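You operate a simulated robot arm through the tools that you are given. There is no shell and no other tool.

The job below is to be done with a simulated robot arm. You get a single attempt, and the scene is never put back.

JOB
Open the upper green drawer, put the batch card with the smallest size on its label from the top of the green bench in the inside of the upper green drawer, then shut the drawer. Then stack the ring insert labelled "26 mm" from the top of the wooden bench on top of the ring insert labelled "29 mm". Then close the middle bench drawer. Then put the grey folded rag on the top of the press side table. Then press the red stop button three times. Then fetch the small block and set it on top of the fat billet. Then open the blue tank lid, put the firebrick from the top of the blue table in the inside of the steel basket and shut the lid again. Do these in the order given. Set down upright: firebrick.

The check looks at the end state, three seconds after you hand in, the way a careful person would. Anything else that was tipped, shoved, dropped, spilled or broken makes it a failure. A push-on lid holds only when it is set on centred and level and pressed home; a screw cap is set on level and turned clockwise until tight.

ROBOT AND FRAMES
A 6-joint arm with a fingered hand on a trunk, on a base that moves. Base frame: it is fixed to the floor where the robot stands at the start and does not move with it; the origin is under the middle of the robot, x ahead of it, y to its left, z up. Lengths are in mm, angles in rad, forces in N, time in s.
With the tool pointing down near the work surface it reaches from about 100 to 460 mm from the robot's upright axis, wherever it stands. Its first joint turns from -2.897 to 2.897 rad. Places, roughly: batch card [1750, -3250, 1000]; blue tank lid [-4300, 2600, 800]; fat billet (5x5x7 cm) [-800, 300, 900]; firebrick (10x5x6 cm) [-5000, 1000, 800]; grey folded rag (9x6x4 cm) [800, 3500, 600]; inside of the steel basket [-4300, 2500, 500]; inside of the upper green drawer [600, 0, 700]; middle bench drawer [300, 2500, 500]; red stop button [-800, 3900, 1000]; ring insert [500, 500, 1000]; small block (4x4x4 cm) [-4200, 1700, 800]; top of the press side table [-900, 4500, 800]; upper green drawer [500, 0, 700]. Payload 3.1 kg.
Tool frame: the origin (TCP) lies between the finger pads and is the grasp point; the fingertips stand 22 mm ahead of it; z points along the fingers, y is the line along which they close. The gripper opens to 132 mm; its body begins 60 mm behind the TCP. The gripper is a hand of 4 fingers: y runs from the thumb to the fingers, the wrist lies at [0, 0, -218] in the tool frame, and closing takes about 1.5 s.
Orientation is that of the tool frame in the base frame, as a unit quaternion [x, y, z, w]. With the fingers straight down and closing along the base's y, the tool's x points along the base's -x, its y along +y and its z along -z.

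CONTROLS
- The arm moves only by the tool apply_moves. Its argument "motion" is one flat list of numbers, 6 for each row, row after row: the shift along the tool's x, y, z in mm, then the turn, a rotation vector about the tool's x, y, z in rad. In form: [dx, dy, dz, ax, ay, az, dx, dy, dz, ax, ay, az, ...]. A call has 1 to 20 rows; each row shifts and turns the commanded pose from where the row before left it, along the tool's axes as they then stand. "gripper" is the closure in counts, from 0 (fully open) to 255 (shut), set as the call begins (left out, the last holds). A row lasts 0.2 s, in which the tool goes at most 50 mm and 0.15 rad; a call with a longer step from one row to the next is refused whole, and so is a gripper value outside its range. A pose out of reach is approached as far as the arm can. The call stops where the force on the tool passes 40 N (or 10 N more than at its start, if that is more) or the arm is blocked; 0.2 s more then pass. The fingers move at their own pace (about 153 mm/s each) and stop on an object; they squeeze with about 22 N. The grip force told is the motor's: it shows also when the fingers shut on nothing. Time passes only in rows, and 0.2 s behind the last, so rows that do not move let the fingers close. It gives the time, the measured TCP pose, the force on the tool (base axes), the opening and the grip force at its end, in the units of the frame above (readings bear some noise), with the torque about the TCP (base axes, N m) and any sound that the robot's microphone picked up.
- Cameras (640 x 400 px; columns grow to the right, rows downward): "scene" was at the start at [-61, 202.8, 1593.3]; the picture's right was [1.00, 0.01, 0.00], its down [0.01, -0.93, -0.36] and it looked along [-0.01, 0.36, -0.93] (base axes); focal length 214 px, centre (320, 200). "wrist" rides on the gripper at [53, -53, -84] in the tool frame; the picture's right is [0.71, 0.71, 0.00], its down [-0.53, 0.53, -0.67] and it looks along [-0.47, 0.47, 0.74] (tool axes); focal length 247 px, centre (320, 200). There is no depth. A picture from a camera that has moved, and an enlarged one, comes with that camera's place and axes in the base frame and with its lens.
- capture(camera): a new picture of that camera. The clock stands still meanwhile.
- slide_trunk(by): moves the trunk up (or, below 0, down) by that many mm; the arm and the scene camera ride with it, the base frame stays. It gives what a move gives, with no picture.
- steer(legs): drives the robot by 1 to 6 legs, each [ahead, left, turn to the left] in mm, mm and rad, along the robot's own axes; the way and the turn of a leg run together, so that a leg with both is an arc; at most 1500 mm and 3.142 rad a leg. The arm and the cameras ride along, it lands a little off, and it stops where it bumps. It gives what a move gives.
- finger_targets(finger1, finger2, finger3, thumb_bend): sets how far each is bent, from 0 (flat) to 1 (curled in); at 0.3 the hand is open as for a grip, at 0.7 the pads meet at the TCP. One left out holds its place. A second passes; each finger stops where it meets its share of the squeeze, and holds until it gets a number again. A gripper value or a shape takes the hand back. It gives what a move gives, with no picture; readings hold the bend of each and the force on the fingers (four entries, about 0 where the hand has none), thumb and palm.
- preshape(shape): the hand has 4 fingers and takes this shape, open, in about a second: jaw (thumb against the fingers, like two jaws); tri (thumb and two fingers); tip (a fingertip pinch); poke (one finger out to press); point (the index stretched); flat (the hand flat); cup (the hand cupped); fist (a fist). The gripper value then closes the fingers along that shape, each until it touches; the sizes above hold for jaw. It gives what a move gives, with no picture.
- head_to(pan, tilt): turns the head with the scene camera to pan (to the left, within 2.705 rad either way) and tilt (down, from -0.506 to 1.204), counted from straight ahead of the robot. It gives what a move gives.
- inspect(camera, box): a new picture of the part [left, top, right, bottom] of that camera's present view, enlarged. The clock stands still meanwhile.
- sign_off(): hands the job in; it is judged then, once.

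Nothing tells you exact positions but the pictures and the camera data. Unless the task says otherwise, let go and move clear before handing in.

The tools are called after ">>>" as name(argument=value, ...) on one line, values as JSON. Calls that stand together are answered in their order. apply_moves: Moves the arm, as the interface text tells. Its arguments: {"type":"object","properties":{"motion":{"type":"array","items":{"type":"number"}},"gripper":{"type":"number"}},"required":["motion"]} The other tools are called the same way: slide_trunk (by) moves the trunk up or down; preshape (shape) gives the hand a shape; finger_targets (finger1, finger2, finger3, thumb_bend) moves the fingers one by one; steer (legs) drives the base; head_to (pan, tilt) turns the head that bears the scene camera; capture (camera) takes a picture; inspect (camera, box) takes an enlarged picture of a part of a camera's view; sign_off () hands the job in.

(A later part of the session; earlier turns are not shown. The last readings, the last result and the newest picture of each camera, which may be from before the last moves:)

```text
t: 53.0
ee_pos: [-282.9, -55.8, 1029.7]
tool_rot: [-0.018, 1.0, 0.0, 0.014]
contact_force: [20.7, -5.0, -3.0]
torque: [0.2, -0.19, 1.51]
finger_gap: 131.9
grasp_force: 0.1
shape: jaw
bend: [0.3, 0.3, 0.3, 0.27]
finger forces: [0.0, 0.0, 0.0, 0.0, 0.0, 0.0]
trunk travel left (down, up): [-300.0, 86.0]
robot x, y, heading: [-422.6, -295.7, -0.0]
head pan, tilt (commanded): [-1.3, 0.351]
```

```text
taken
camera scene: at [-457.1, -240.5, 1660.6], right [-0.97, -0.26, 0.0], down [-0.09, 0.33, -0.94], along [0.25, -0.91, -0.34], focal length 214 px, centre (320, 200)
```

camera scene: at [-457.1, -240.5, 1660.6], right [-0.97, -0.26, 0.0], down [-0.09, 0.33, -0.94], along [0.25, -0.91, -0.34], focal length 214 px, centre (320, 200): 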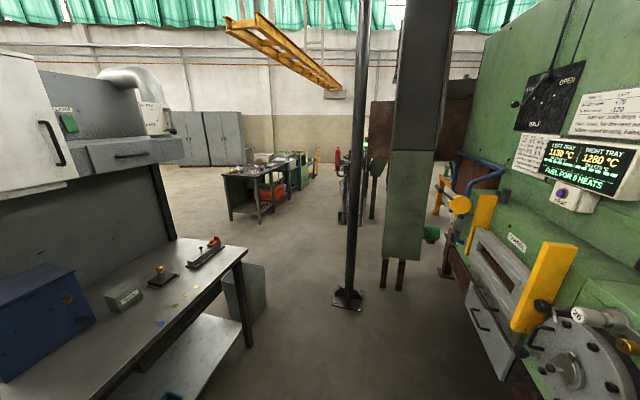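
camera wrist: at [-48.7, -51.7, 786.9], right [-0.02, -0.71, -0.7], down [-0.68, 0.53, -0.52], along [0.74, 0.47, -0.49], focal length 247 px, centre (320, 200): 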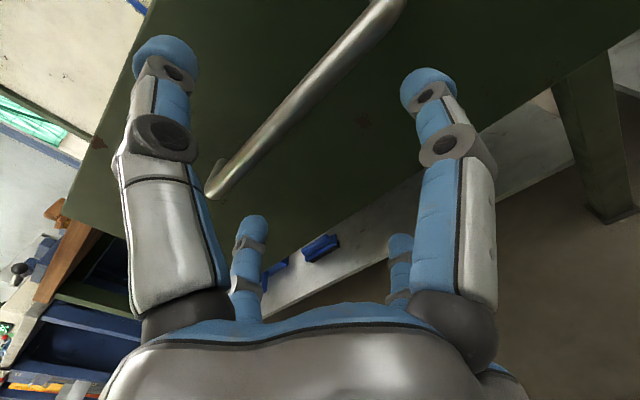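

The hand touched the robot's own body. I move it forward a little, up to the start height, then back to the start pose.

>>> apply_moves(motion=[-30, 0, 0, 0, 0, 0, -20, 0, 0, 0, 0, 0, 0, 0, -42, 0, 0, 0, 0, 0, -42, 0, 0, 0, 0, 0, -42, 0, 0, 0])

>>> head_to(pan=0.6, tilt=1.2)

>>> capture(camera="scene")

>>> capture(camera="wrist")

```text
t: 54.2
ee_pos: [-235.7, -56.3, 1156.6]
tool_rot: [-0.018, 1.0, 0.001, 0.014]
contact_force: [-0.1, 0.6, -0.8]
torque: [-0.01, 0.01, 0.02]
finger_gap: 132.2
grasp_force: 0.2
shape: jaw
bend: [0.3, 0.3, 0.3, 0.3]
finger forces: [0.0, 0.0, 0.0, 0.0, 0.0, 0.0]
trunk travel left (down, up): [-300.0, 86.0]
robot x, y, heading: [-420.8, -297.8, -0.009]
head pan, tilt (commanded): [-1.3, 0.351]
```

```text
t: 56.1
ee_pos: [-233.2, -57.0, 1154.2]
tool_rot: [-0.018, 1.0, -0.001, 0.013]
contact_force: [0.0, 0.6, 0.5]
torque: [0.0, 0.03, 0.04]
finger_gap: 132.0
grasp_force: 0.1
shape: jaw
bend: [0.3, 0.3, 0.3, 0.3]
finger forces: [0.0, 0.1, 0.1, 0.0, 0.0, 0.1]
trunk travel left (down, up): [-300.0, 86.0]
robot x, y, heading: [-422.6, -298.2, -0.005]
head pan, tilt (commanded): [0.6, 1.201]
```

```text
taken
camera scene: at [-435.1, -119.4, 1593.3], right [0.56, -0.83, 0.0], down [-0.77, -0.52, -0.36], along [0.3, 0.2, -0.93], focal length 214 px, centre (320, 200)
```

scene: 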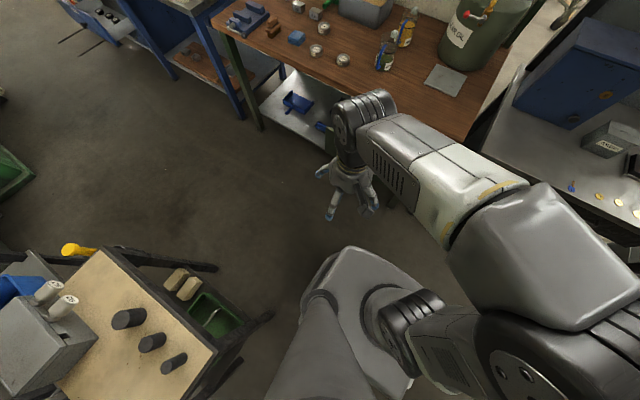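

```text
taken
camera wrist: at [-289.5, -110.3, 1238.3], right [-0.73, 0.68, -0.02], down [0.49, 0.54, 0.68], along [0.48, 0.49, -0.73], focal length 247 px, centre (320, 200)
```

wrist: 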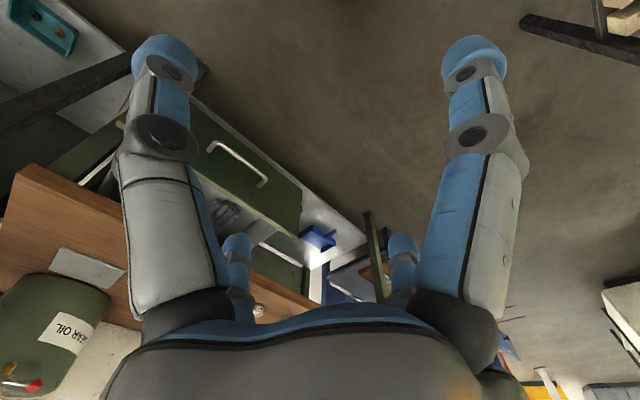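

Travel pose reached. The aisle toward the green bench runs between the blue-box table and the pillar; I drive in that direction.

>>> apply_moves(motion=[0, 0, 0, 0, 0.028, 0.036])

>>> steer(legs=[[0, 0, -1.571], [960, 370, 0], [750, 400, 0]])

>>> head_to(pan=0.4, tilt=0.4)

>>> capture(camera="scene")

```text
t: 56.5
ee_pos: [-235.1, -54.4, 1156.4]
tool_rot: [0.0, 1.0, 0.0, -0.001]
contact_force: [-0.3, -0.3, 0.5]
torque: [-0.01, -0.01, 0.0]
finger_gap: 132.3
grasp_force: 0.0
shape: jaw
bend: [0.3, 0.3, 0.3, 0.3]
finger forces: [0.1, 0.2, 0.1, 0.0, 0.1, 0.0]
trunk travel left (down, up): [-300.0, 86.0]
robot x, y, heading: [-420.8, -297.4, -0.007]
head pan, tilt (commanded): [0.6, 1.201]
```

```text
t: 68.2
ee_pos: [424.9, -1929.3, 1154.7]
tool_rot: [0.713, 0.701, 0.0, -0.003]
contact_force: [-0.4, -1.7, -0.5]
torque: [0.06, 0.02, -0.02]
finger_gap: 132.0
grasp_force: 0.0
shape: jaw
bend: [0.3, 0.3, 0.3, 0.3]
finger forces: [0.0, 0.1, 0.1, 0.0, 0.0, 0.0]
trunk travel left (down, up): [-300.0, 86.0]
robot x, y, heading: [185.3, -1733.3, -1.597]
head pan, tilt (commanded): [0.6, 1.201]
stopped in leg 3: the robot was blocked; the commanded pose is now the measured one
```

```text
t: 69.4
ee_pos: [424.0, -1923.8, 1156.3]
tool_rot: [0.713, 0.701, 0.001, 0.0]
contact_force: [-1.1, -0.4, 0.6]
torque: [0.02, 0.02, -0.01]
finger_gap: 132.0
grasp_force: 0.0
shape: jaw
bend: [0.3, 0.3, 0.3, 0.3]
finger forces: [0.0, 0.0, 0.0, 0.0, 0.0, 0.0]
trunk travel left (down, up): [-300.0, 86.0]
robot x, y, heading: [181.3, -1734.5, -1.596]
head pan, tilt (commanded): [0.4, 0.4]
```

```text
taken
camera scene: at [366.0, -1763.5, 1656.0], right [-0.93, -0.37, 0.0], down [-0.14, 0.36, -0.92], along [0.34, -0.86, -0.39], focal length 214 px, centre (320, 200)
```

scene: 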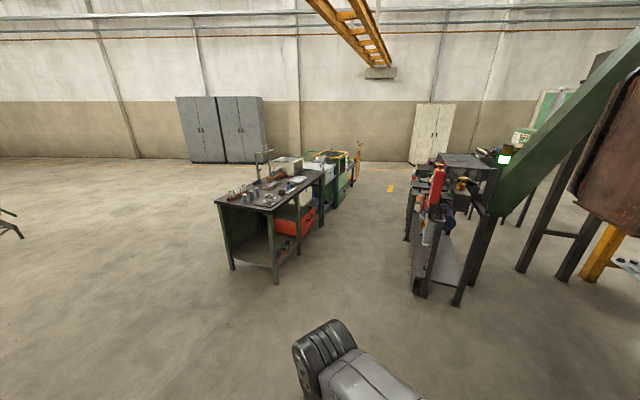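

The base was blocked by something. I look around close by to see what it touched.

>>> head_to(pan=0.9, tilt=1.1)

>>> capture(camera="scene")

>>> head_to(pan=2.2, tilt=0.9)

>>> capture(camera="scene")

>>> head_to(pan=-0.8, tilt=1.0)

>>> capture(camera="scene")

```text
t: 70.4
ee_pos: [423.7, -1923.6, 1156.3]
tool_rot: [0.713, 0.702, 0.0, -0.001]
contact_force: [0.1, 0.7, -0.1]
torque: [0.0, -0.02, -0.02]
finger_gap: 131.7
grasp_force: 0.0
shape: jaw
bend: [0.3, 0.3, 0.3, 0.3]
finger forces: [0.0, 0.0, 0.1, 0.0, 0.0, 0.0]
trunk travel left (down, up): [-300.0, 86.0]
robot x, y, heading: [185.1, -1733.6, -1.593]
head pan, tilt (commanded): [0.901, 1.1]
```

```text
taken
camera scene: at [380.6, -1717.9, 1599.3], right [-0.64, -0.77, 0.0], down [-0.69, 0.57, -0.45], along [0.35, -0.29, -0.89], focal length 214 px, centre (320, 200)
```

scene: 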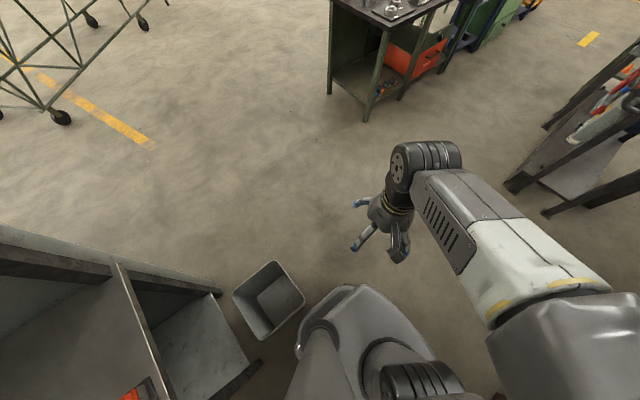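

```text
t: 71.9
ee_pos: [422.6, -1923.3, 1156.0]
tool_rot: [0.713, 0.701, 0.0, 0.0]
contact_force: [-0.1, -0.5, 0.0]
torque: [0.01, -0.01, -0.01]
finger_gap: 132.0
grasp_force: 0.0
shape: jaw
bend: [0.3, 0.3, 0.3, 0.3]
finger forces: [0.1, 0.0, 0.0, 0.0, 0.0, 0.0]
trunk travel left (down, up): [-300.0, 86.0]
robot x, y, heading: [189.3, -1736.0, -1.596]
head pan, tilt (commanded): [2.201, 0.901]
```

```text
taken
camera scene: at [394.0, -1634.4, 1613.1], right [0.57, -0.82, 0.0], down [-0.64, -0.45, -0.62], along [0.51, 0.35, -0.78], focal length 214 px, centre (320, 200)
```

scene: 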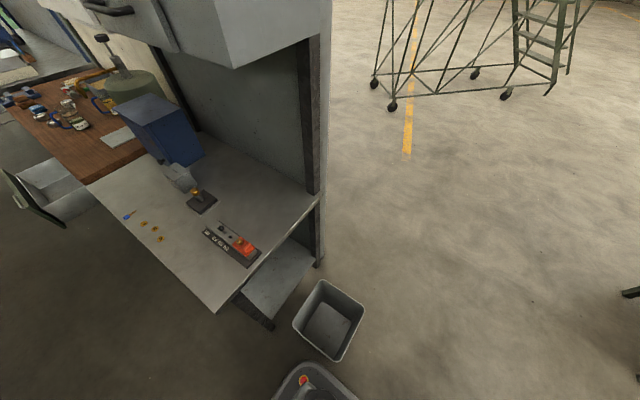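

```text
t: 74.5
ee_pos: [422.6, -1923.2, 1156.1]
tool_rot: [0.713, 0.701, 0.0, 0.0]
contact_force: [0.4, -0.8, -0.2]
torque: [0.0, -0.01, -0.01]
finger_gap: 131.8
grasp_force: 0.1
shape: jaw
bend: [0.3, 0.3, 0.3, 0.3]
finger forces: [0.0, 0.1, 0.1, 0.0, 0.0, 0.1]
trunk travel left (down, up): [-300.0, 86.0]
robot x, y, heading: [182.0, -1736.7, -1.595]
head pan, tilt (commanded): [-0.799, 1.0]
```

```text
taken
camera scene: at [281.0, -1724.9, 1605.9], right [-0.68, 0.73, 0.0], down [0.62, 0.57, -0.54], along [-0.4, -0.37, -0.84], focal length 214 px, centre (320, 200)
```

scene: 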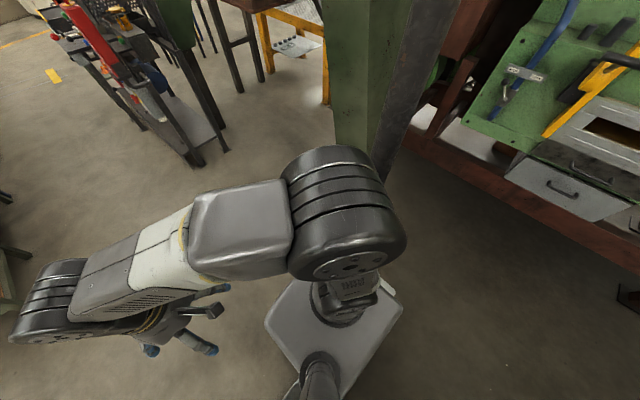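

It touched a grey waste bin at the table's end (still upright). I go ahead away from it first, then across the open floor to the near end of the green bench.

>>> steer(legs=[[300, -20, 0], [380, 1450, 0]])

>>> head_to(pan=0.0, tilt=0.7)

>>> capture(camera="scene")

```text
t: 83.8
ee_pos: [1877.5, -2641.4, 1155.8]
tool_rot: [0.712, 0.702, 0.001, 0.0]
contact_force: [0.4, -0.2, 0.0]
torque: [-0.03, 0.01, 0.01]
finger_gap: 132.0
grasp_force: 0.1
shape: jaw
bend: [0.3, 0.3, 0.3, 0.3]
finger forces: [0.0, 0.0, 0.0, 0.0, 0.0, 0.1]
trunk travel left (down, up): [-300.0, 86.0]
robot x, y, heading: [1633.9, -2451.1, -1.588]
head pan, tilt (commanded): [-0.799, 1.0]
```

```text
t: 84.9
ee_pos: [1877.5, -2641.4, 1156.2]
tool_rot: [0.712, 0.702, 0.0, 0.001]
contact_force: [-0.5, -0.1, 0.8]
torque: [0.0, -0.02, 0.02]
finger_gap: 132.1
grasp_force: 0.0
shape: jaw
bend: [0.3, 0.3, 0.3, 0.3]
finger forces: [0.0, 0.0, 0.0, 0.1, 0.0, 0.0]
trunk travel left (down, up): [-300.0, 86.0]
robot x, y, heading: [1638.9, -2451.8, -1.595]
head pan, tilt (commanded): [0.0, 0.7]
```

```text
taken
camera scene: at [1784.2, -2479.9, 1629.2], right [-1.0, 0.02, 0.0], down [0.01, 0.64, -0.76], along [-0.02, -0.76, -0.64], focal length 214 px, centre (320, 200)
```

scene: 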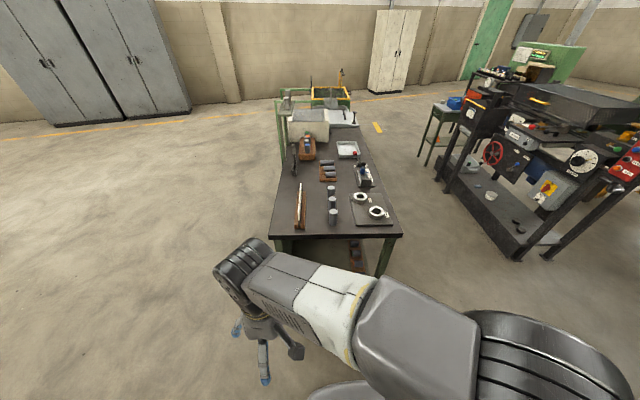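

>>> inspect(camera="scene", box=[260, 120, 420, 245])

>>> inspect(camera="scene", box=[260, 80, 400, 170])

```text
3.20 times, centred on (340, 182) of scene
camera zoom: at [1784.2, -2479.9, 1629.2], right [-1.0, 0.02, 0.0], down [0.01, 0.64, -0.76], along [-0.02, -0.76, -0.64], focal length 686 px, centre (256, 256)
```

zoom: 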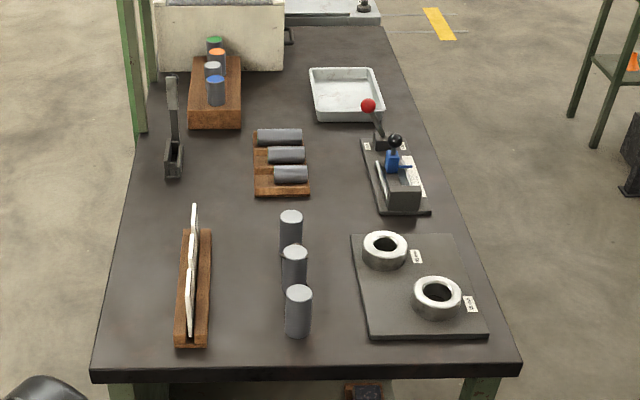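

```text
4.44 times, centred on (330, 125) of scene
camera zoom: at [1784.2, -2479.9, 1629.2], right [-1.0, 0.02, 0.0], down [0.01, 0.64, -0.76], along [-0.02, -0.76, -0.64], focal length 953 px, centre (276, 533)
```

zoom: 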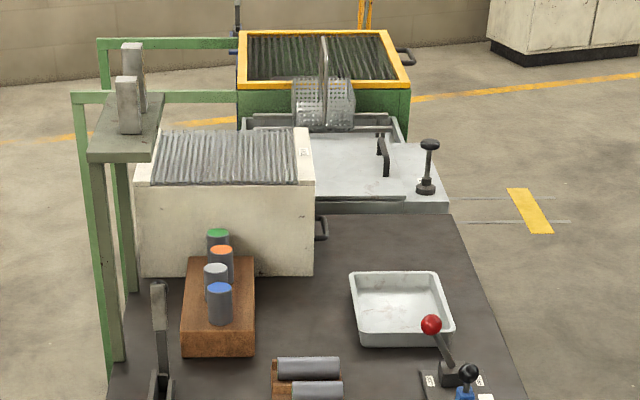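

The cards stand in a wooden rack near the +x side of the green bench at about (1858, −3280). I drive round to that side to face the bench and read the labels.

>>> steer(legs=[[50, 720, 0], [0, 0, -1.548], [0, 760, 0]])

>>> head_to(pan=-0.2, tilt=0.9)

>>> capture(camera="scene")

>>> capture(camera="wrist")

```text
t: 96.3
ee_pos: [2157.1, -3506.2, 1156.4]
tool_rot: [1.0, -0.007, 0.001, 0.0]
contact_force: [-0.4, -0.1, -0.7]
torque: [-0.02, 0.0, -0.01]
finger_gap: 132.1
grasp_force: 0.1
shape: jaw
bend: [0.3, 0.3, 0.3, 0.3]
finger forces: [0.0, 0.0, 0.0, 0.1, 0.1, 0.0]
trunk travel left (down, up): [-300.0, 86.0]
robot x, y, heading: [2351.3, -3264.7, 3.12]
head pan, tilt (commanded): [0.0, 0.7]
```

```text
t: 97.0
ee_pos: [2157.8, -3505.7, 1155.4]
tool_rot: [1.0, -0.007, 0.0, 0.0]
contact_force: [1.0, 0.7, -0.3]
torque: [0.03, -0.02, 0.03]
finger_gap: 132.2
grasp_force: 0.0
shape: jaw
bend: [0.3, 0.3, 0.3, 0.3]
finger forces: [0.0, 0.1, 0.0, 0.1, 0.0, 0.0]
trunk travel left (down, up): [-300.0, 86.0]
robot x, y, heading: [2350.3, -3265.4, 3.119]
head pan, tilt (commanded): [-0.201, 0.901]
```

```text
taken
camera scene: at [2330.5, -3398.3, 1613.1], right [0.22, 0.98, 0.0], down [0.76, -0.17, -0.62], along [-0.61, 0.14, -0.78], focal length 214 px, centre (320, 200)
```

scene: 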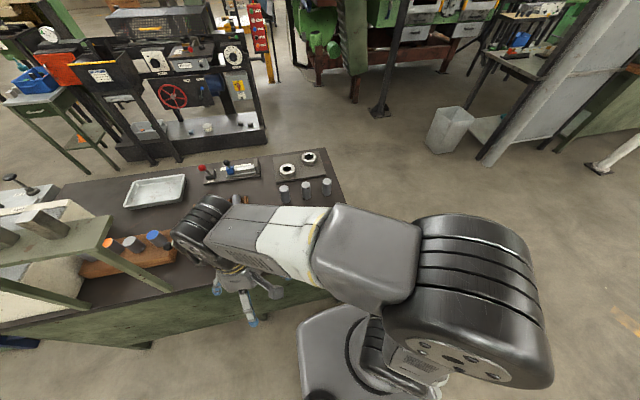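

```text
taken
camera wrist: at [2210.9, -3452.4, 1241.0], right [0.7, -0.72, 0.0], down [-0.53, -0.52, 0.67], along [-0.48, -0.47, -0.74], focal length 247 px, centre (320, 200)
```

wrist: 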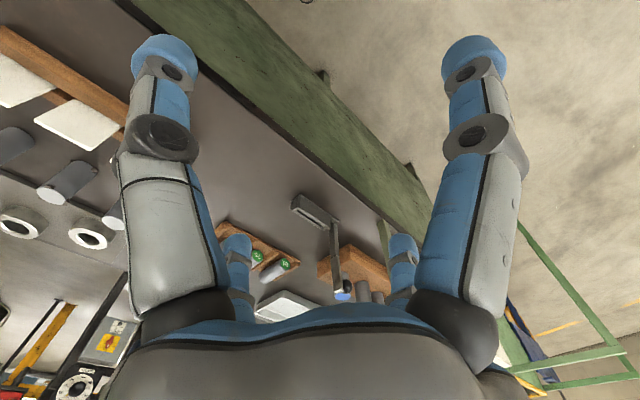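

The sides facing me look blank; the labels are probably on the other face. I zoom in on the wrist view.

>>> inspect(camera="wrist", box=[0, 0, 200, 260])

>>> head_to(pan=0.3, tilt=0.9)

>>> capture(camera="scene")

```text
1.54 times, centred on (100, 130) of wrist
camera zoom: at [2210.9, -3452.4, 1241.0], right [0.7, -0.72, 0.0], down [-0.53, -0.52, 0.67], along [-0.48, -0.47, -0.74], focal length 380 px, centre (658, 308)
```

zoom: 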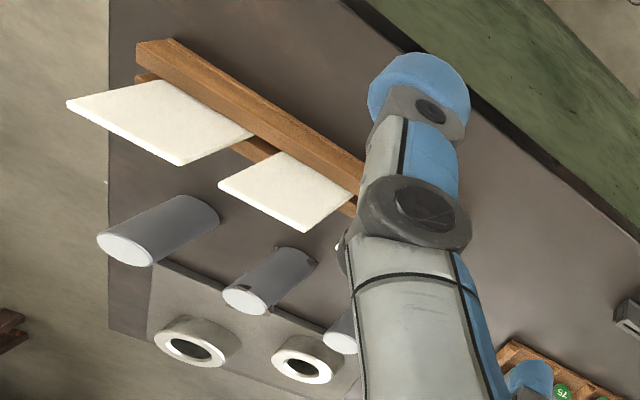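

```text
t: 98.0
ee_pos: [2157.2, -3505.8, 1156.4]
tool_rot: [1.0, -0.007, 0.0, 0.0]
contact_force: [-0.3, -0.1, -0.3]
torque: [-0.04, 0.0, 0.0]
finger_gap: 131.9
grasp_force: 0.1
shape: jaw
bend: [0.3, 0.3, 0.3, 0.3]
finger forces: [0.0, 0.0, 0.0, 0.1, 0.0, 0.0]
trunk travel left (down, up): [-300.0, 86.0]
robot x, y, heading: [2347.5, -3266.3, 3.119]
head pan, tilt (commanded): [0.3, 0.901]
```

```text
taken
camera scene: at [2331.6, -3435.7, 1613.1], right [-0.28, 0.96, 0.0], down [0.75, 0.22, -0.62], along [-0.6, -0.17, -0.78], focal length 214 px, centre (320, 200)
```

scene: 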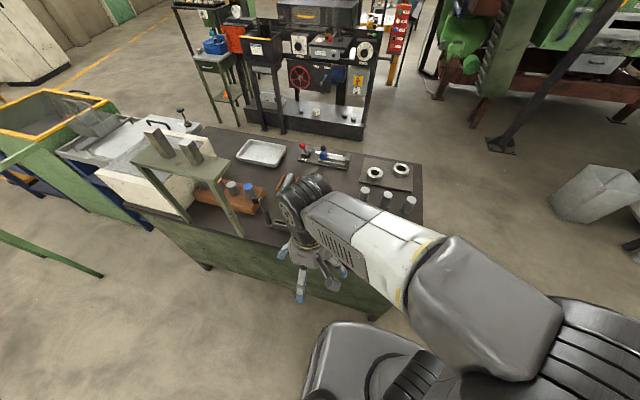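

The cards stand upright with blank backs toward me, so I'll move closer and look at the other faces with the wrist camera turned around.

>>> steer(legs=[[85, 0, 0.02]])

>>> apply_moves(motion=[-30, -26, 0, 0, 0, 0, -30, -26, 0, 0, 0, 0, -30, -26, 0, 0, 0, 0, -30, -26, 0, 0, 0, 0, -30, -26, 0, 0, 0, 0, -30, -26, 0, 0, 0, 0, -30, -26, 0, 0, 0, 0, -30, -26, 0, 0, 0, 0])

>>> apply_moves(motion=[0, 0, 0, 0, 0, -0.147, 0, 0, 0, 0, 0, -0.147, 0, 0, 0, 0, 0, -0.147, 0, 0, 0, 0, 0, -0.147, 0, 0, 0, 0, 0, -0.147, 0, 0, 0, 0, 0, -0.147, 0, 0, 0, 0, 0, -0.147, 0, 0, 0, 0, 0, -0.147, 0, 0, 0, 0, 0, -0.147, 0, 0, 0, 0, 0, -0.147, 0, 0, 0, 0, 0, -0.147, 0, 0, 0, 0, 0, -0.147, 0, 0, 0, 0, 0, -0.147, 0, 0, 0, 0, 0, -0.147, 0, 0, 0, 0, 0, -0.147, 0, 0, 0, 0, 0, -0.147])

>>> capture(camera="wrist")

```text
t: 99.2
ee_pos: [2080.0, -3508.3, 1155.7]
tool_rot: [1.0, 0.004, -0.001, 0.001]
contact_force: [-0.2, 0.0, -0.5]
torque: [0.01, 0.01, 0.0]
finger_gap: 131.9
grasp_force: 0.0
shape: jaw
bend: [0.3, 0.3, 0.3, 0.3]
finger forces: [0.0, 0.0, 0.0, 0.0, 0.0, 0.0]
trunk travel left (down, up): [-300.0, 86.0]
robot x, y, heading: [2263.5, -3262.7, 3.145]
head pan, tilt (commanded): [0.3, 0.901]
stopped in leg 1: the robot was blocked; the commanded pose is now the measured one
```

```text
t: 101.0
ee_pos: [1836.7, -3299.3, 1157.6]
tool_rot: [1.0, 0.003, 0.0, 0.001]
contact_force: [-0.1, 0.3, -0.2]
torque: [-0.02, -0.02, -0.01]
finger_gap: 131.9
grasp_force: 0.0
shape: jaw
bend: [0.3, 0.3, 0.3, 0.3]
finger forces: [0.0, 0.0, 0.1, 0.0, 0.0, 0.0]
trunk travel left (down, up): [-300.0, 86.0]
robot x, y, heading: [2264.8, -3265.8, 3.143]
head pan, tilt (commanded): [0.3, 0.901]
```

```text
t: 104.4
ee_pos: [1996.7, -3558.4, 1133.7]
tool_rot: [0.393, 0.919, 0.002, -0.013]
contact_force: [0.0, 0.7, 0.1]
torque: [0.0, -0.03, 0.0]
finger_gap: 132.0
grasp_force: 0.0
shape: jaw
bend: [0.3, 0.3, 0.3, 0.3]
finger forces: [0.0, 0.0, 0.0, 0.0, 0.1, 0.0]
out of reach, approached as far as the arm can: row 11, 12, 13, 14, 15, 16
trunk travel left (down, up): [-300.0, 86.0]
robot x, y, heading: [2266.9, -3265.5, 3.141]
head pan, tilt (commanded): [0.3, 0.901]
```

```text
taken
camera wrist: at [1923.9, -3557.1, 1220.6], right [0.02, 1.0, 0.02], down [0.76, -0.03, 0.65], along [0.65, 0.0, -0.76], focal length 247 px, centre (320, 200)
```

wrist: 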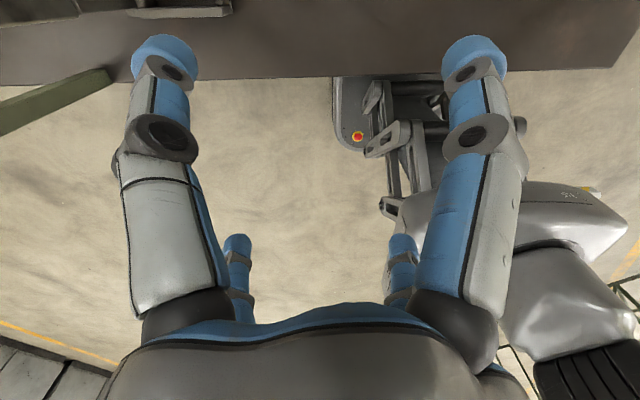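

Turning that far hit a joint limit. The −90° yaw works and also suits pinching the cards, so I return to that yaw and reposition.

>>> apply_moves(motion=[0, 0, 0, 0, 0, 0.13, 0, 0, 0, 0, 0, 0.13, 0, 0, 0, 0, 0, 0.13, 0, 0, 0, 0, 0, 0.13, 0, 0, 0, 0, 0, 0.13, 0, 0, 0, 0, 0, 0.13])

```text
t: 105.8
ee_pos: [1997.2, -3557.0, 1132.8]
tool_rot: [0.706, 0.708, 0.0, 0.0]
contact_force: [-0.2, 0.1, -0.4]
torque: [-0.04, -0.04, -0.01]
finger_gap: 131.7
grasp_force: 0.0
shape: jaw
bend: [0.3, 0.3, 0.3, 0.3]
finger forces: [0.0, 0.0, 0.1, 0.0, 0.0, 0.1]
trunk travel left (down, up): [-300.0, 86.0]
robot x, y, heading: [2266.8, -3261.4, 3.145]
head pan, tilt (commanded): [0.3, 0.901]
```

Yaw is right now. Moving the hand over the card rack area to read the labels.

>>> apply_moves(motion=[40.9, -20.9, -2.7, 0, 0, 0, 40.9, -20.9, -2.7, 0, 0, 0, 40.9, -20.9, -2.7, 0, 0, 0, 40.9, -20.9, -2.7, 0, 0, 0, 40.9, -20.9, -2.7, 0, 0, 0, 40.9, -20.9, -2.7, 0, 0, 0, 40.9, -20.9, -2.7, 0, 0, 0, 40.9, -20.9, -2.7, 0, 0, 0])

>>> capture(camera="wrist")

```text
t: 107.6
ee_pos: [1835.0, -3306.6, 1154.4]
tool_rot: [0.712, 0.702, 0.005, -0.006]
contact_force: [-0.1, -0.1, -0.5]
torque: [-0.02, -0.02, 0.02]
finger_gap: 132.1
grasp_force: 0.0
shape: jaw
bend: [0.3, 0.3, 0.3, 0.3]
finger forces: [0.0, 0.0, 0.0, 0.1, 0.0, 0.0]
out of reach, approached as far as the arm can: row 7, 8
trunk travel left (down, up): [-300.0, 86.0]
robot x, y, heading: [2262.7, -3263.0, 3.144]
head pan, tilt (commanded): [0.3, 0.901]
```

```text
taken
camera wrist: at [1782.8, -3254.0, 1240.7], right [0.72, 0.7, 0.01], down [0.52, -0.54, 0.66], along [0.46, -0.47, -0.75], focal length 247 px, centre (320, 200)
```

wrist: 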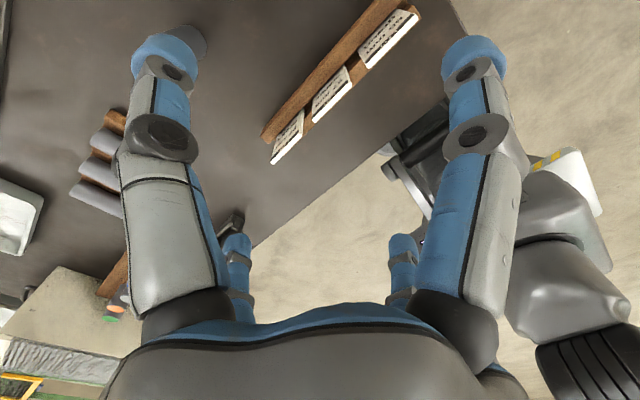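

Three cards with labels are visible. Zooming in.

>>> inspect(camera="wrist", box=[255, 0, 430, 170])

>>> inspect(camera="wrist", box=[345, 0, 430, 75])

>>> inspect(camera="wrist", box=[300, 60, 365, 125])

>>> inspect(camera="wrist", box=[260, 105, 320, 170])

```text
2.35 times, centred on (342, 85) of wrist
camera zoom: at [1782.8, -3254.0, 1240.7], right [0.72, 0.7, 0.01], down [0.52, -0.54, 0.66], along [0.46, -0.47, -0.75], focal length 581 px, centre (267, 471)
```

zoom: 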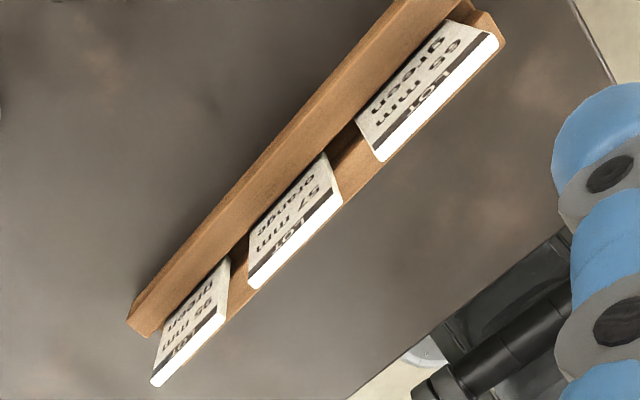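

```text
5.33 times, centred on (388, 38) of wrist
camera zoom: at [1782.8, -3254.0, 1240.7], right [0.72, 0.7, 0.01], down [0.52, -0.54, 0.66], along [0.46, -0.47, -0.75], focal length 1317 px, centre (-40, 1067)
```

zoom: 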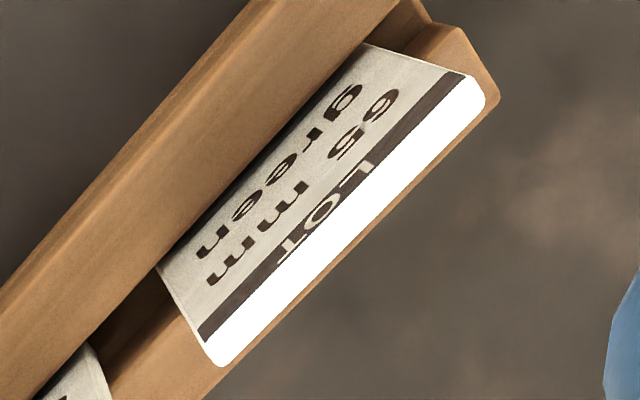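

```text
6.15 times, centred on (332, 92) of wrist
camera zoom: at [1782.8, -3254.0, 1240.7], right [0.72, 0.7, 0.01], down [0.52, -0.54, 0.66], along [0.46, -0.47, -0.75], focal length 1520 px, centre (243, 862)
```

zoom: 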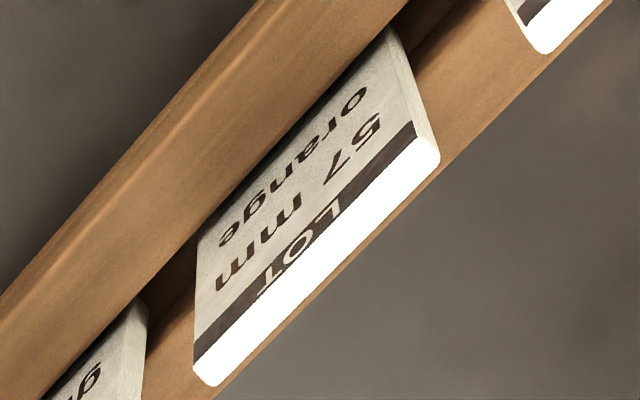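

```text
6.15 times, centred on (290, 138) of wrist
camera zoom: at [1782.8, -3254.0, 1240.7], right [0.72, 0.7, 0.01], down [0.52, -0.54, 0.66], along [0.46, -0.47, -0.75], focal length 1520 px, centre (505, 585)
```

zoom: 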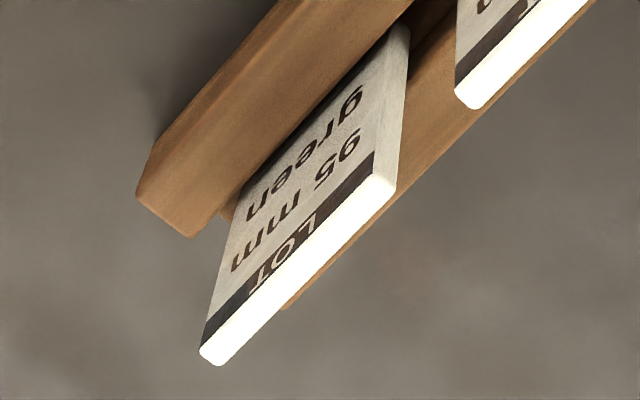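

The labels read 65 mm green, 57 mm orange, 95 mm green – so the middle card (57 mm) is the one; its top edge centre is at about (1869, −3320, 948). I test the fingertip-pinch shape to see which fingers fold away.

>>> preshape(shape="tip")

>>> capture(camera="wrist")

>>> finger_targets(finger1=1.0, finger2=0.4, finger3=1.0, thumb_bend=0.4)

>>> capture(camera="wrist")

```text
t: 108.5
ee_pos: [1835.4, -3308.2, 1155.0]
tool_rot: [0.712, 0.702, 0.005, -0.006]
contact_force: [-0.1, 0.0, -0.8]
torque: [0.01, 0.01, -0.03]
finger_gap: 131.9
grasp_force: 0.1
shape: tip
bend: [0.11, 0.3, 0.11, 0.3]
finger forces: [0.0, 0.0, 0.0, 0.1, 0.1, 0.1]
trunk travel left (down, up): [-300.0, 86.0]
robot x, y, heading: [2261.1, -3264.7, 3.14]
head pan, tilt (commanded): [0.3, 0.901]
```

```text
taken
camera wrist: at [1783.6, -3254.6, 1240.9], right [0.72, 0.7, 0.01], down [0.52, -0.54, 0.66], along [0.46, -0.47, -0.75], focal length 247 px, centre (320, 200)
```

wrist: 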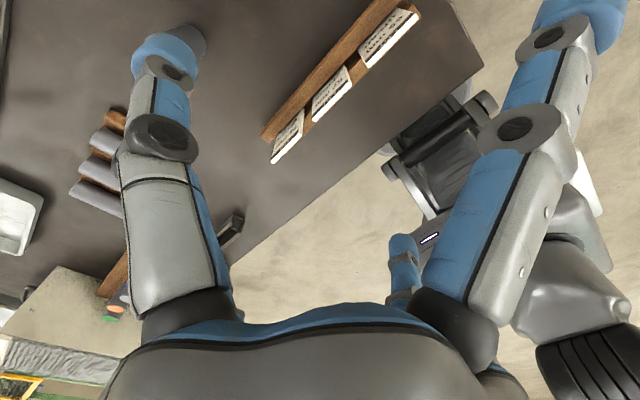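

```text
t: 109.5
ee_pos: [1836.2, -3307.4, 1154.9]
tool_rot: [0.712, 0.702, 0.005, -0.007]
contact_force: [-0.2, 1.3, 0.2]
torque: [-0.01, -0.02, -0.03]
finger_gap: 42.6
grasp_force: 0.1
shape: fingers
bend: [0.75, 0.4, 0.75, 0.4]
finger forces: [0.0, 0.0, 0.0, 0.1, 0.0, 0.1]
trunk travel left (down, up): [-300.0, 86.0]
robot x, y, heading: [2265.1, -3261.1, 3.143]
head pan, tilt (commanded): [0.3, 0.901]
```

```text
taken
camera wrist: at [1783.5, -3254.6, 1240.9], right [0.72, 0.7, 0.01], down [0.52, -0.54, 0.66], along [0.46, -0.47, -0.75], focal length 247 px, centre (320, 200)
```

wrist: 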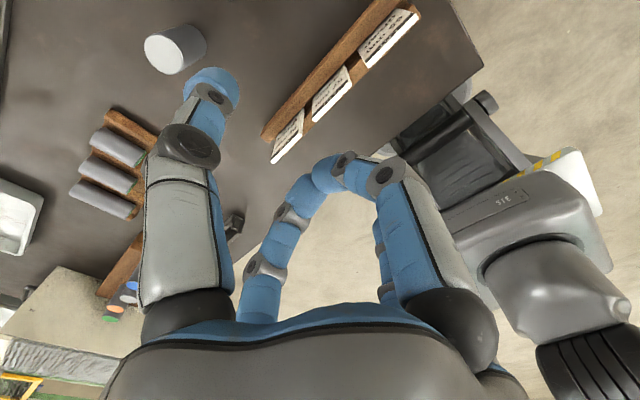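

The tip shape spreads fingers 1 and 3 over the neighbouring cards. A 45° yaw will put two digits on each face instead; I turn the hand and move above the 57 mm card.

>>> preshape(shape="jaw")

>>> apply_moves(motion=[0, 0, 0, 0, 0, 0.13, 0, 0, 0, 0, 0, 0.13, 0, 0, 0, 0, 0, 0.13, 0, 0, 0, 0, 0, 0.13, 0, 0, 0, 0, 0, 0.13, 0, 0, 0, 0, 0, 0.13])

>>> capture(camera="wrist")

```text
t: 110.4
ee_pos: [1836.0, -3306.5, 1155.2]
tool_rot: [0.712, 0.702, 0.004, -0.007]
contact_force: [-0.2, 1.0, 0.5]
torque: [-0.03, -0.03, -0.01]
finger_gap: 131.8
grasp_force: 0.0
shape: jaw
bend: [0.3, 0.3, 0.3, 0.3]
finger forces: [0.0, 0.0, 0.0, 0.0, 0.0, 0.0]
trunk travel left (down, up): [-300.0, 86.0]
robot x, y, heading: [2265.6, -3269.1, 3.139]
head pan, tilt (commanded): [0.3, 0.901]
```

```text
t: 111.8
ee_pos: [1835.6, -3309.6, 1152.5]
tool_rot: [0.922, 0.387, 0.0, 0.001]
contact_force: [-0.2, 0.6, 0.6]
torque: [0.02, 0.0, 0.01]
finger_gap: 131.9
grasp_force: 0.0
shape: jaw
bend: [0.3, 0.3, 0.3, 0.3]
finger forces: [0.0, 0.0, 0.0, 0.0, 0.0, 0.1]
trunk travel left (down, up): [-300.0, 86.0]
robot x, y, heading: [2263.9, -3261.5, 3.142]
head pan, tilt (commanded): [0.3, 0.901]
```

```text
taken
camera wrist: at [1835.4, -3233.0, 1236.9], right [1.0, 0.01, 0.0], down [0.01, -0.74, 0.67], along [0.01, -0.67, -0.74], focal length 247 px, centre (320, 200)
```

wrist: 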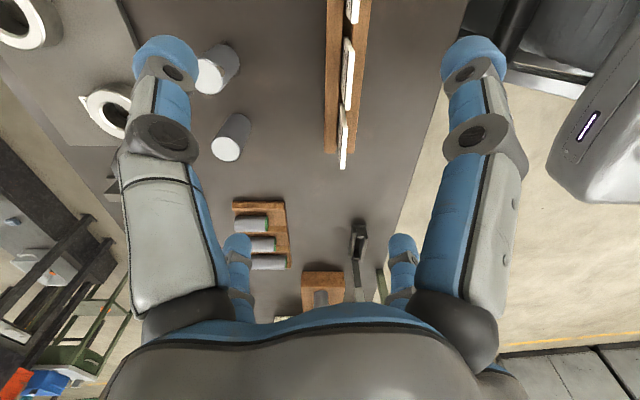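

Now the camera looks along the rack. I zoom in to locate the middle card exactly.

>>> inspect(camera="wrist", box=[290, 0, 410, 180])

```text
2.22 times, centred on (350, 90) of wrist
camera zoom: at [1835.4, -3233.0, 1236.9], right [1.0, 0.01, 0.0], down [0.01, -0.74, 0.67], along [0.01, -0.67, -0.74], focal length 549 px, centre (253, 444)
```

zoom: 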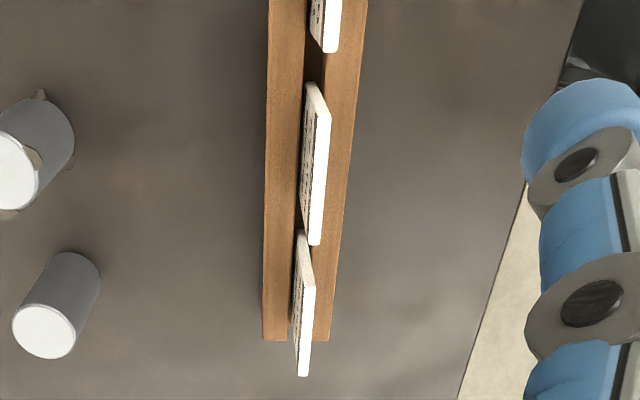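

The 57 mm card's top edge runs from y≈−3291 to −3350 at x≈1869.5. I move above it and descend part way to check.

>>> apply_moves(motion=[16.1, 31.7, 0, 0, 0, 0, 0, 0, 44, 0, 0, 0, 0, 0, 44, 0, 0, 0, 0, 0, 44, 0, 0, 0])

>>> capture(camera="wrist")

```text
t: 112.8
ee_pos: [1870.6, -3317.2, 1020.2]
tool_rot: [0.922, 0.388, 0.001, 0.001]
contact_force: [-0.6, 0.6, 0.1]
torque: [-0.01, -0.01, 0.02]
finger_gap: 132.1
grasp_force: 0.0
shape: jaw
bend: [0.3, 0.3, 0.3, 0.3]
finger forces: [0.1, 0.1, 0.1, 0.0, 0.1, 0.0]
trunk travel left (down, up): [-300.0, 86.0]
robot x, y, heading: [2265.7, -3266.8, 3.143]
head pan, tilt (commanded): [0.3, 0.901]
```

```text
taken
camera wrist: at [1868.7, -3242.2, 1105.6], right [1.0, 0.01, 0.0], down [0.01, -0.74, 0.67], along [0.01, -0.67, -0.74], focal length 247 px, centre (320, 200)
```

wrist: 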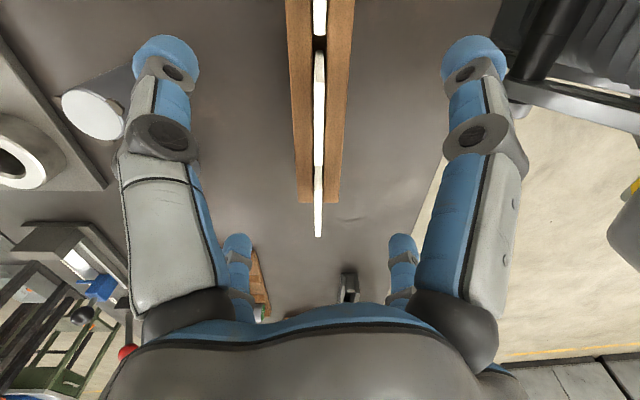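

Well centred. Descending to z≈930 so the fingertips overlap the card.

>>> apply_moves(motion=[0, -2, 40, 0, 0, 0, 0, 0, 30, 0, 0, 0, 0, 0, 20, 0, 0, 0])

>>> capture(camera="wrist")

```text
t: 113.6
ee_pos: [1868.9, -3317.3, 929.7]
tool_rot: [0.922, 0.388, 0.0, 0.0]
contact_force: [-0.1, 0.0, 0.8]
torque: [-0.03, 0.0, 0.0]
finger_gap: 131.8
grasp_force: 0.1
shape: jaw
bend: [0.3, 0.3, 0.3, 0.3]
finger forces: [0.0, 0.0, 0.0, 0.1, 0.1, 0.0]
trunk travel left (down, up): [-300.0, 86.0]
robot x, y, heading: [2265.7, -3262.2, 3.14]
head pan, tilt (commanded): [0.3, 0.901]
```

```text
taken
camera wrist: at [1867.3, -3241.4, 1013.8], right [1.0, 0.01, 0.0], down [0.01, -0.74, 0.67], along [0.01, -0.67, -0.74], focal length 247 px, centre (320, 200)
```

wrist: 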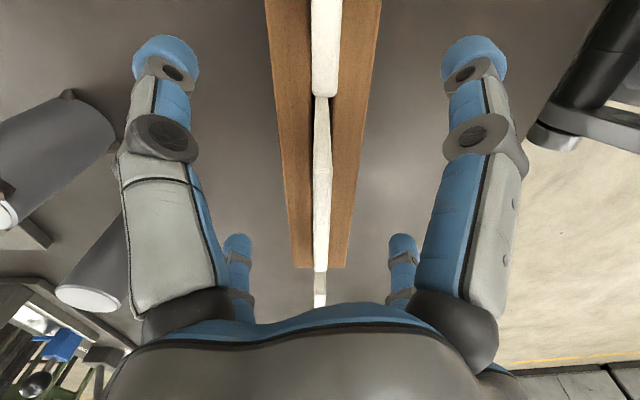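

The card lies between the two finger pairs. Closing all four digits evenly.

>>> finger_targets(finger1=0.75, finger2=0.75, finger3=0.75, thumb_bend=0.75)

>>> capture(camera="wrist")

```text
t: 114.6
ee_pos: [1868.2, -3317.0, 929.3]
tool_rot: [0.921, 0.389, 0.0, -0.001]
contact_force: [0.0, 0.2, -0.1]
torque: [0.0, 0.01, -0.03]
finger_gap: 0.5
grasp_force: 14.4
shape: fingers
bend: [0.66, 0.65, 0.66, 0.68]
finger forces: [7.5, 7.0, 6.0, 0.0, 8.6, 0.0]
trunk travel left (down, up): [-300.0, 86.0]
robot x, y, heading: [2267.7, -3259.8, 3.14]
head pan, tilt (commanded): [0.3, 0.901]
```

```text
taken
camera wrist: at [1867.6, -3241.4, 1014.3], right [1.0, 0.01, 0.0], down [0.01, -0.74, 0.67], along [0.01, -0.67, -0.74], focal length 247 px, centre (320, 200)
```

wrist: 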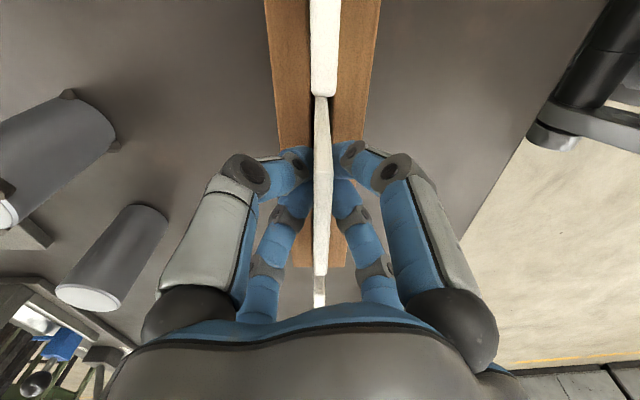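

A balanced four-finger grip. Lifting the card straight up.

>>> apply_moves(motion=[0, 0, -10, 0, 0, 0, 0, 0, -15, 0, 0, 0, 0, 0, -20, 0, 0, 0, 0, 0, -25, 0, 0, 0, 0, 0, -30, 0, 0, 0, 0, 0, -40, 0, 0, 0, 0, 0, -40, 0, 0, 0, 0, 0, -40, 0, 0, 0])

>>> capture(camera="wrist")

```text
t: 116.4
ee_pos: [1869.0, -3317.0, 1148.9]
tool_rot: [0.922, 0.388, 0.0, 0.0]
contact_force: [-0.5, -0.6, -0.1]
torque: [0.04, 0.01, -0.01]
finger_gap: 0.1
grasp_force: 16.6
shape: fingers
bend: [0.66, 0.65, 0.72, 0.68]
finger forces: [8.5, 8.1, 7.2, 0.1, 9.4, 0.0]
trunk travel left (down, up): [-300.0, 86.0]
robot x, y, heading: [2266.0, -3263.2, 3.145]
head pan, tilt (commanded): [0.3, 0.901]
```

```text
taken
camera wrist: at [1867.5, -3240.9, 1235.0], right [1.0, 0.01, 0.0], down [0.01, -0.74, 0.67], along [0.01, -0.67, -0.74], focal length 247 px, centre (320, 200)
```

wrist: 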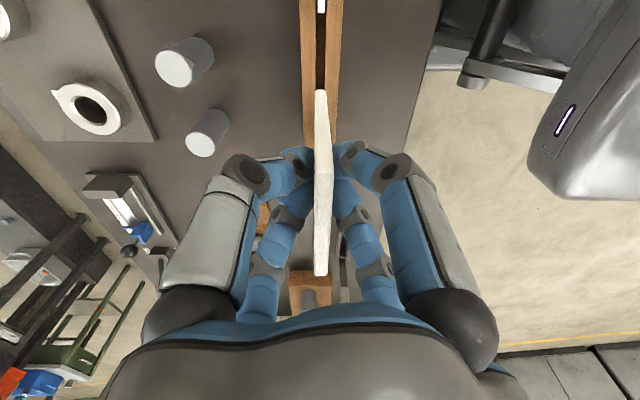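

Card held securely. I bring it back to the travel pose and leave the bench.

>>> apply_moves(motion=[4.8, 34, 0, 0, 0, 0, 4.8, 34, 0, 0, 0, 0, 4.8, 34, 0, 0, 0, 0, 4.8, 34, 0, 0, 0, 0, 4.8, 34, 0, 0, 0, 0, 4.8, 34, 0, 0, 0, 0, 4.8, 34, 0, 0, 0, 0])

>>> steer(legs=[[-120, 0, 0], [0, -760, 0], [0, 0, -3.13]])

```text
t: 118.0
ee_pos: [2063.8, -3460.8, 1148.2]
tool_rot: [0.922, 0.388, 0.0, 0.001]
contact_force: [0.0, 0.5, 0.2]
torque: [0.0, 0.01, -0.01]
finger_gap: 0.4
grasp_force: 16.8
shape: fingers
bend: [0.66, 0.65, 0.72, 0.68]
finger forces: [8.5, 8.2, 7.3, 0.0, 9.5, 0.0]
trunk travel left (down, up): [-300.0, 86.0]
robot x, y, heading: [2268.9, -3265.8, 3.143]
head pan, tilt (commanded): [0.3, 0.901]
```

```text
t: 130.3
ee_pos: [2596.9, -2311.8, 1148.6]
tool_rot: [-0.386, 0.923, -0.001, -0.001]
contact_force: [-0.3, 0.1, 0.3]
torque: [0.01, 0.0, 0.01]
finger_gap: 0.2
grasp_force: 15.2
shape: fingers
bend: [0.66, 0.65, 0.72, 0.68]
finger forces: [7.9, 7.6, 6.8, 0.0, 8.9, 0.1]
trunk travel left (down, up): [-300.0, 86.0]
robot x, y, heading: [2393.8, -2506.5, -0.007]
head pan, tilt (commanded): [0.3, 0.901]
```

>>> steer(legs=[[-1500, 150, 0], [-765, 250, 0]])

>>> head_to(pan=1.8, tilt=0.8)

>>> capture(camera="scene")

```text
refused: leg 1 is longer than a leg can be; nothing moved
```

```text
t: 131.9
ee_pos: [2597.2, -2311.8, 1148.8]
tool_rot: [-0.386, 0.922, -0.001, 0.0]
contact_force: [0.4, 0.3, -0.5]
torque: [-0.01, 0.03, -0.01]
finger_gap: 0.0
grasp_force: 15.5
shape: fingers
bend: [0.66, 0.65, 0.72, 0.68]
finger forces: [7.9, 7.5, 6.8, 0.0, 8.7, 0.1]
trunk travel left (down, up): [-300.0, 86.0]
robot x, y, heading: [2390.2, -2510.1, -0.007]
head pan, tilt (commanded): [1.799, 0.799]
```

```text
taken
camera scene: at [2316.7, -2281.8, 1621.0], right [0.98, 0.22, 0.0], down [0.16, -0.7, -0.7], along [-0.15, 0.68, -0.72], focal length 214 px, centre (320, 200)
```

scene: 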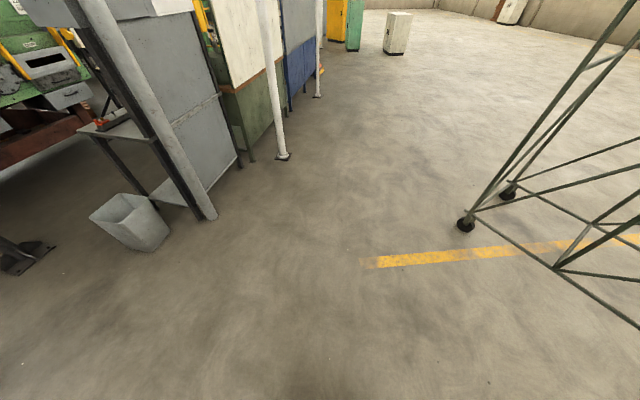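

The leg was slightly too long; I split it. The passage between the pillar foot and the bin is at about x=120.

>>> steer(legs=[[-1400, 150, 0], [-870, 160, 0]])

>>> capture(camera="scene")

```text
t: 143.0
ee_pos: [367.3, -1991.0, 1149.3]
tool_rot: [-0.383, 0.924, 0.0, 0.001]
contact_force: [0.2, 0.4, 0.8]
torque: [0.03, -0.02, -0.02]
finger_gap: 0.1
grasp_force: 15.8
shape: fingers
bend: [0.66, 0.65, 0.72, 0.68]
finger forces: [8.0, 7.6, 6.8, 0.1, 8.9, 0.0]
trunk travel left (down, up): [-300.0, 86.0]
robot x, y, heading: [161.1, -2187.0, -0.01]
head pan, tilt (commanded): [1.799, 0.799]
```

```text
taken
camera scene: at [86.9, -1959.9, 1621.0], right [0.98, 0.22, 0.0], down [0.15, -0.7, -0.7], along [-0.15, 0.68, -0.72], focal length 214 px, centre (320, 200)
```

scene: 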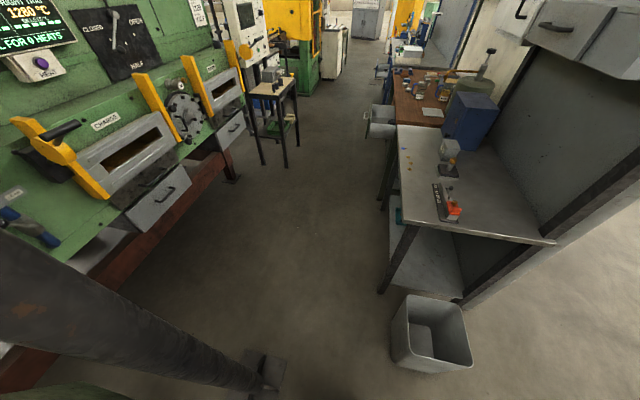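

The gap is narrow but passable at x≈130. I go straight along it, then veer toward the drawer.

>>> steer(legs=[[-33, 0, 0.01], [0, 680, 0]])

>>> capture(camera="scene")

```text
t: 147.1
ee_pos: [333.9, -1332.7, 1148.7]
tool_rot: [-0.387, 0.922, -0.001, 0.0]
contact_force: [0.0, -0.7, -1.6]
torque: [0.0, -0.02, 0.01]
finger_gap: 0.0
grasp_force: 15.6
shape: fingers
bend: [0.66, 0.65, 0.72, 0.68]
finger forces: [8.0, 7.6, 6.7, 0.1, 8.9, 0.1]
trunk travel left (down, up): [-300.0, 86.0]
robot x, y, heading: [132.0, -1527.7, -0.004]
head pan, tilt (commanded): [1.799, 0.799]
```

```text
taken
camera scene: at [53.7, -1302.6, 1620.9], right [0.97, 0.22, 0.0], down [0.16, -0.7, -0.7], along [-0.16, 0.68, -0.72], focal length 214 px, centre (320, 200)
```

scene: 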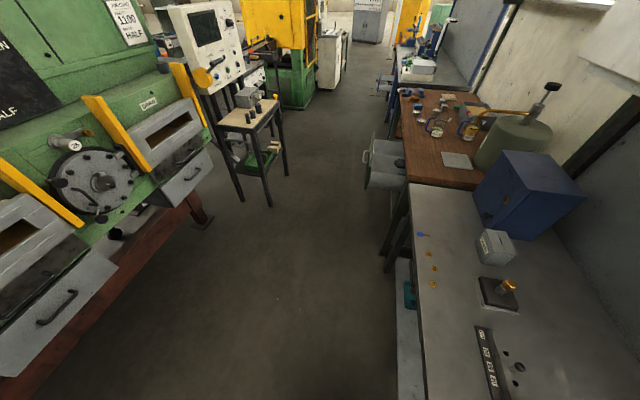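

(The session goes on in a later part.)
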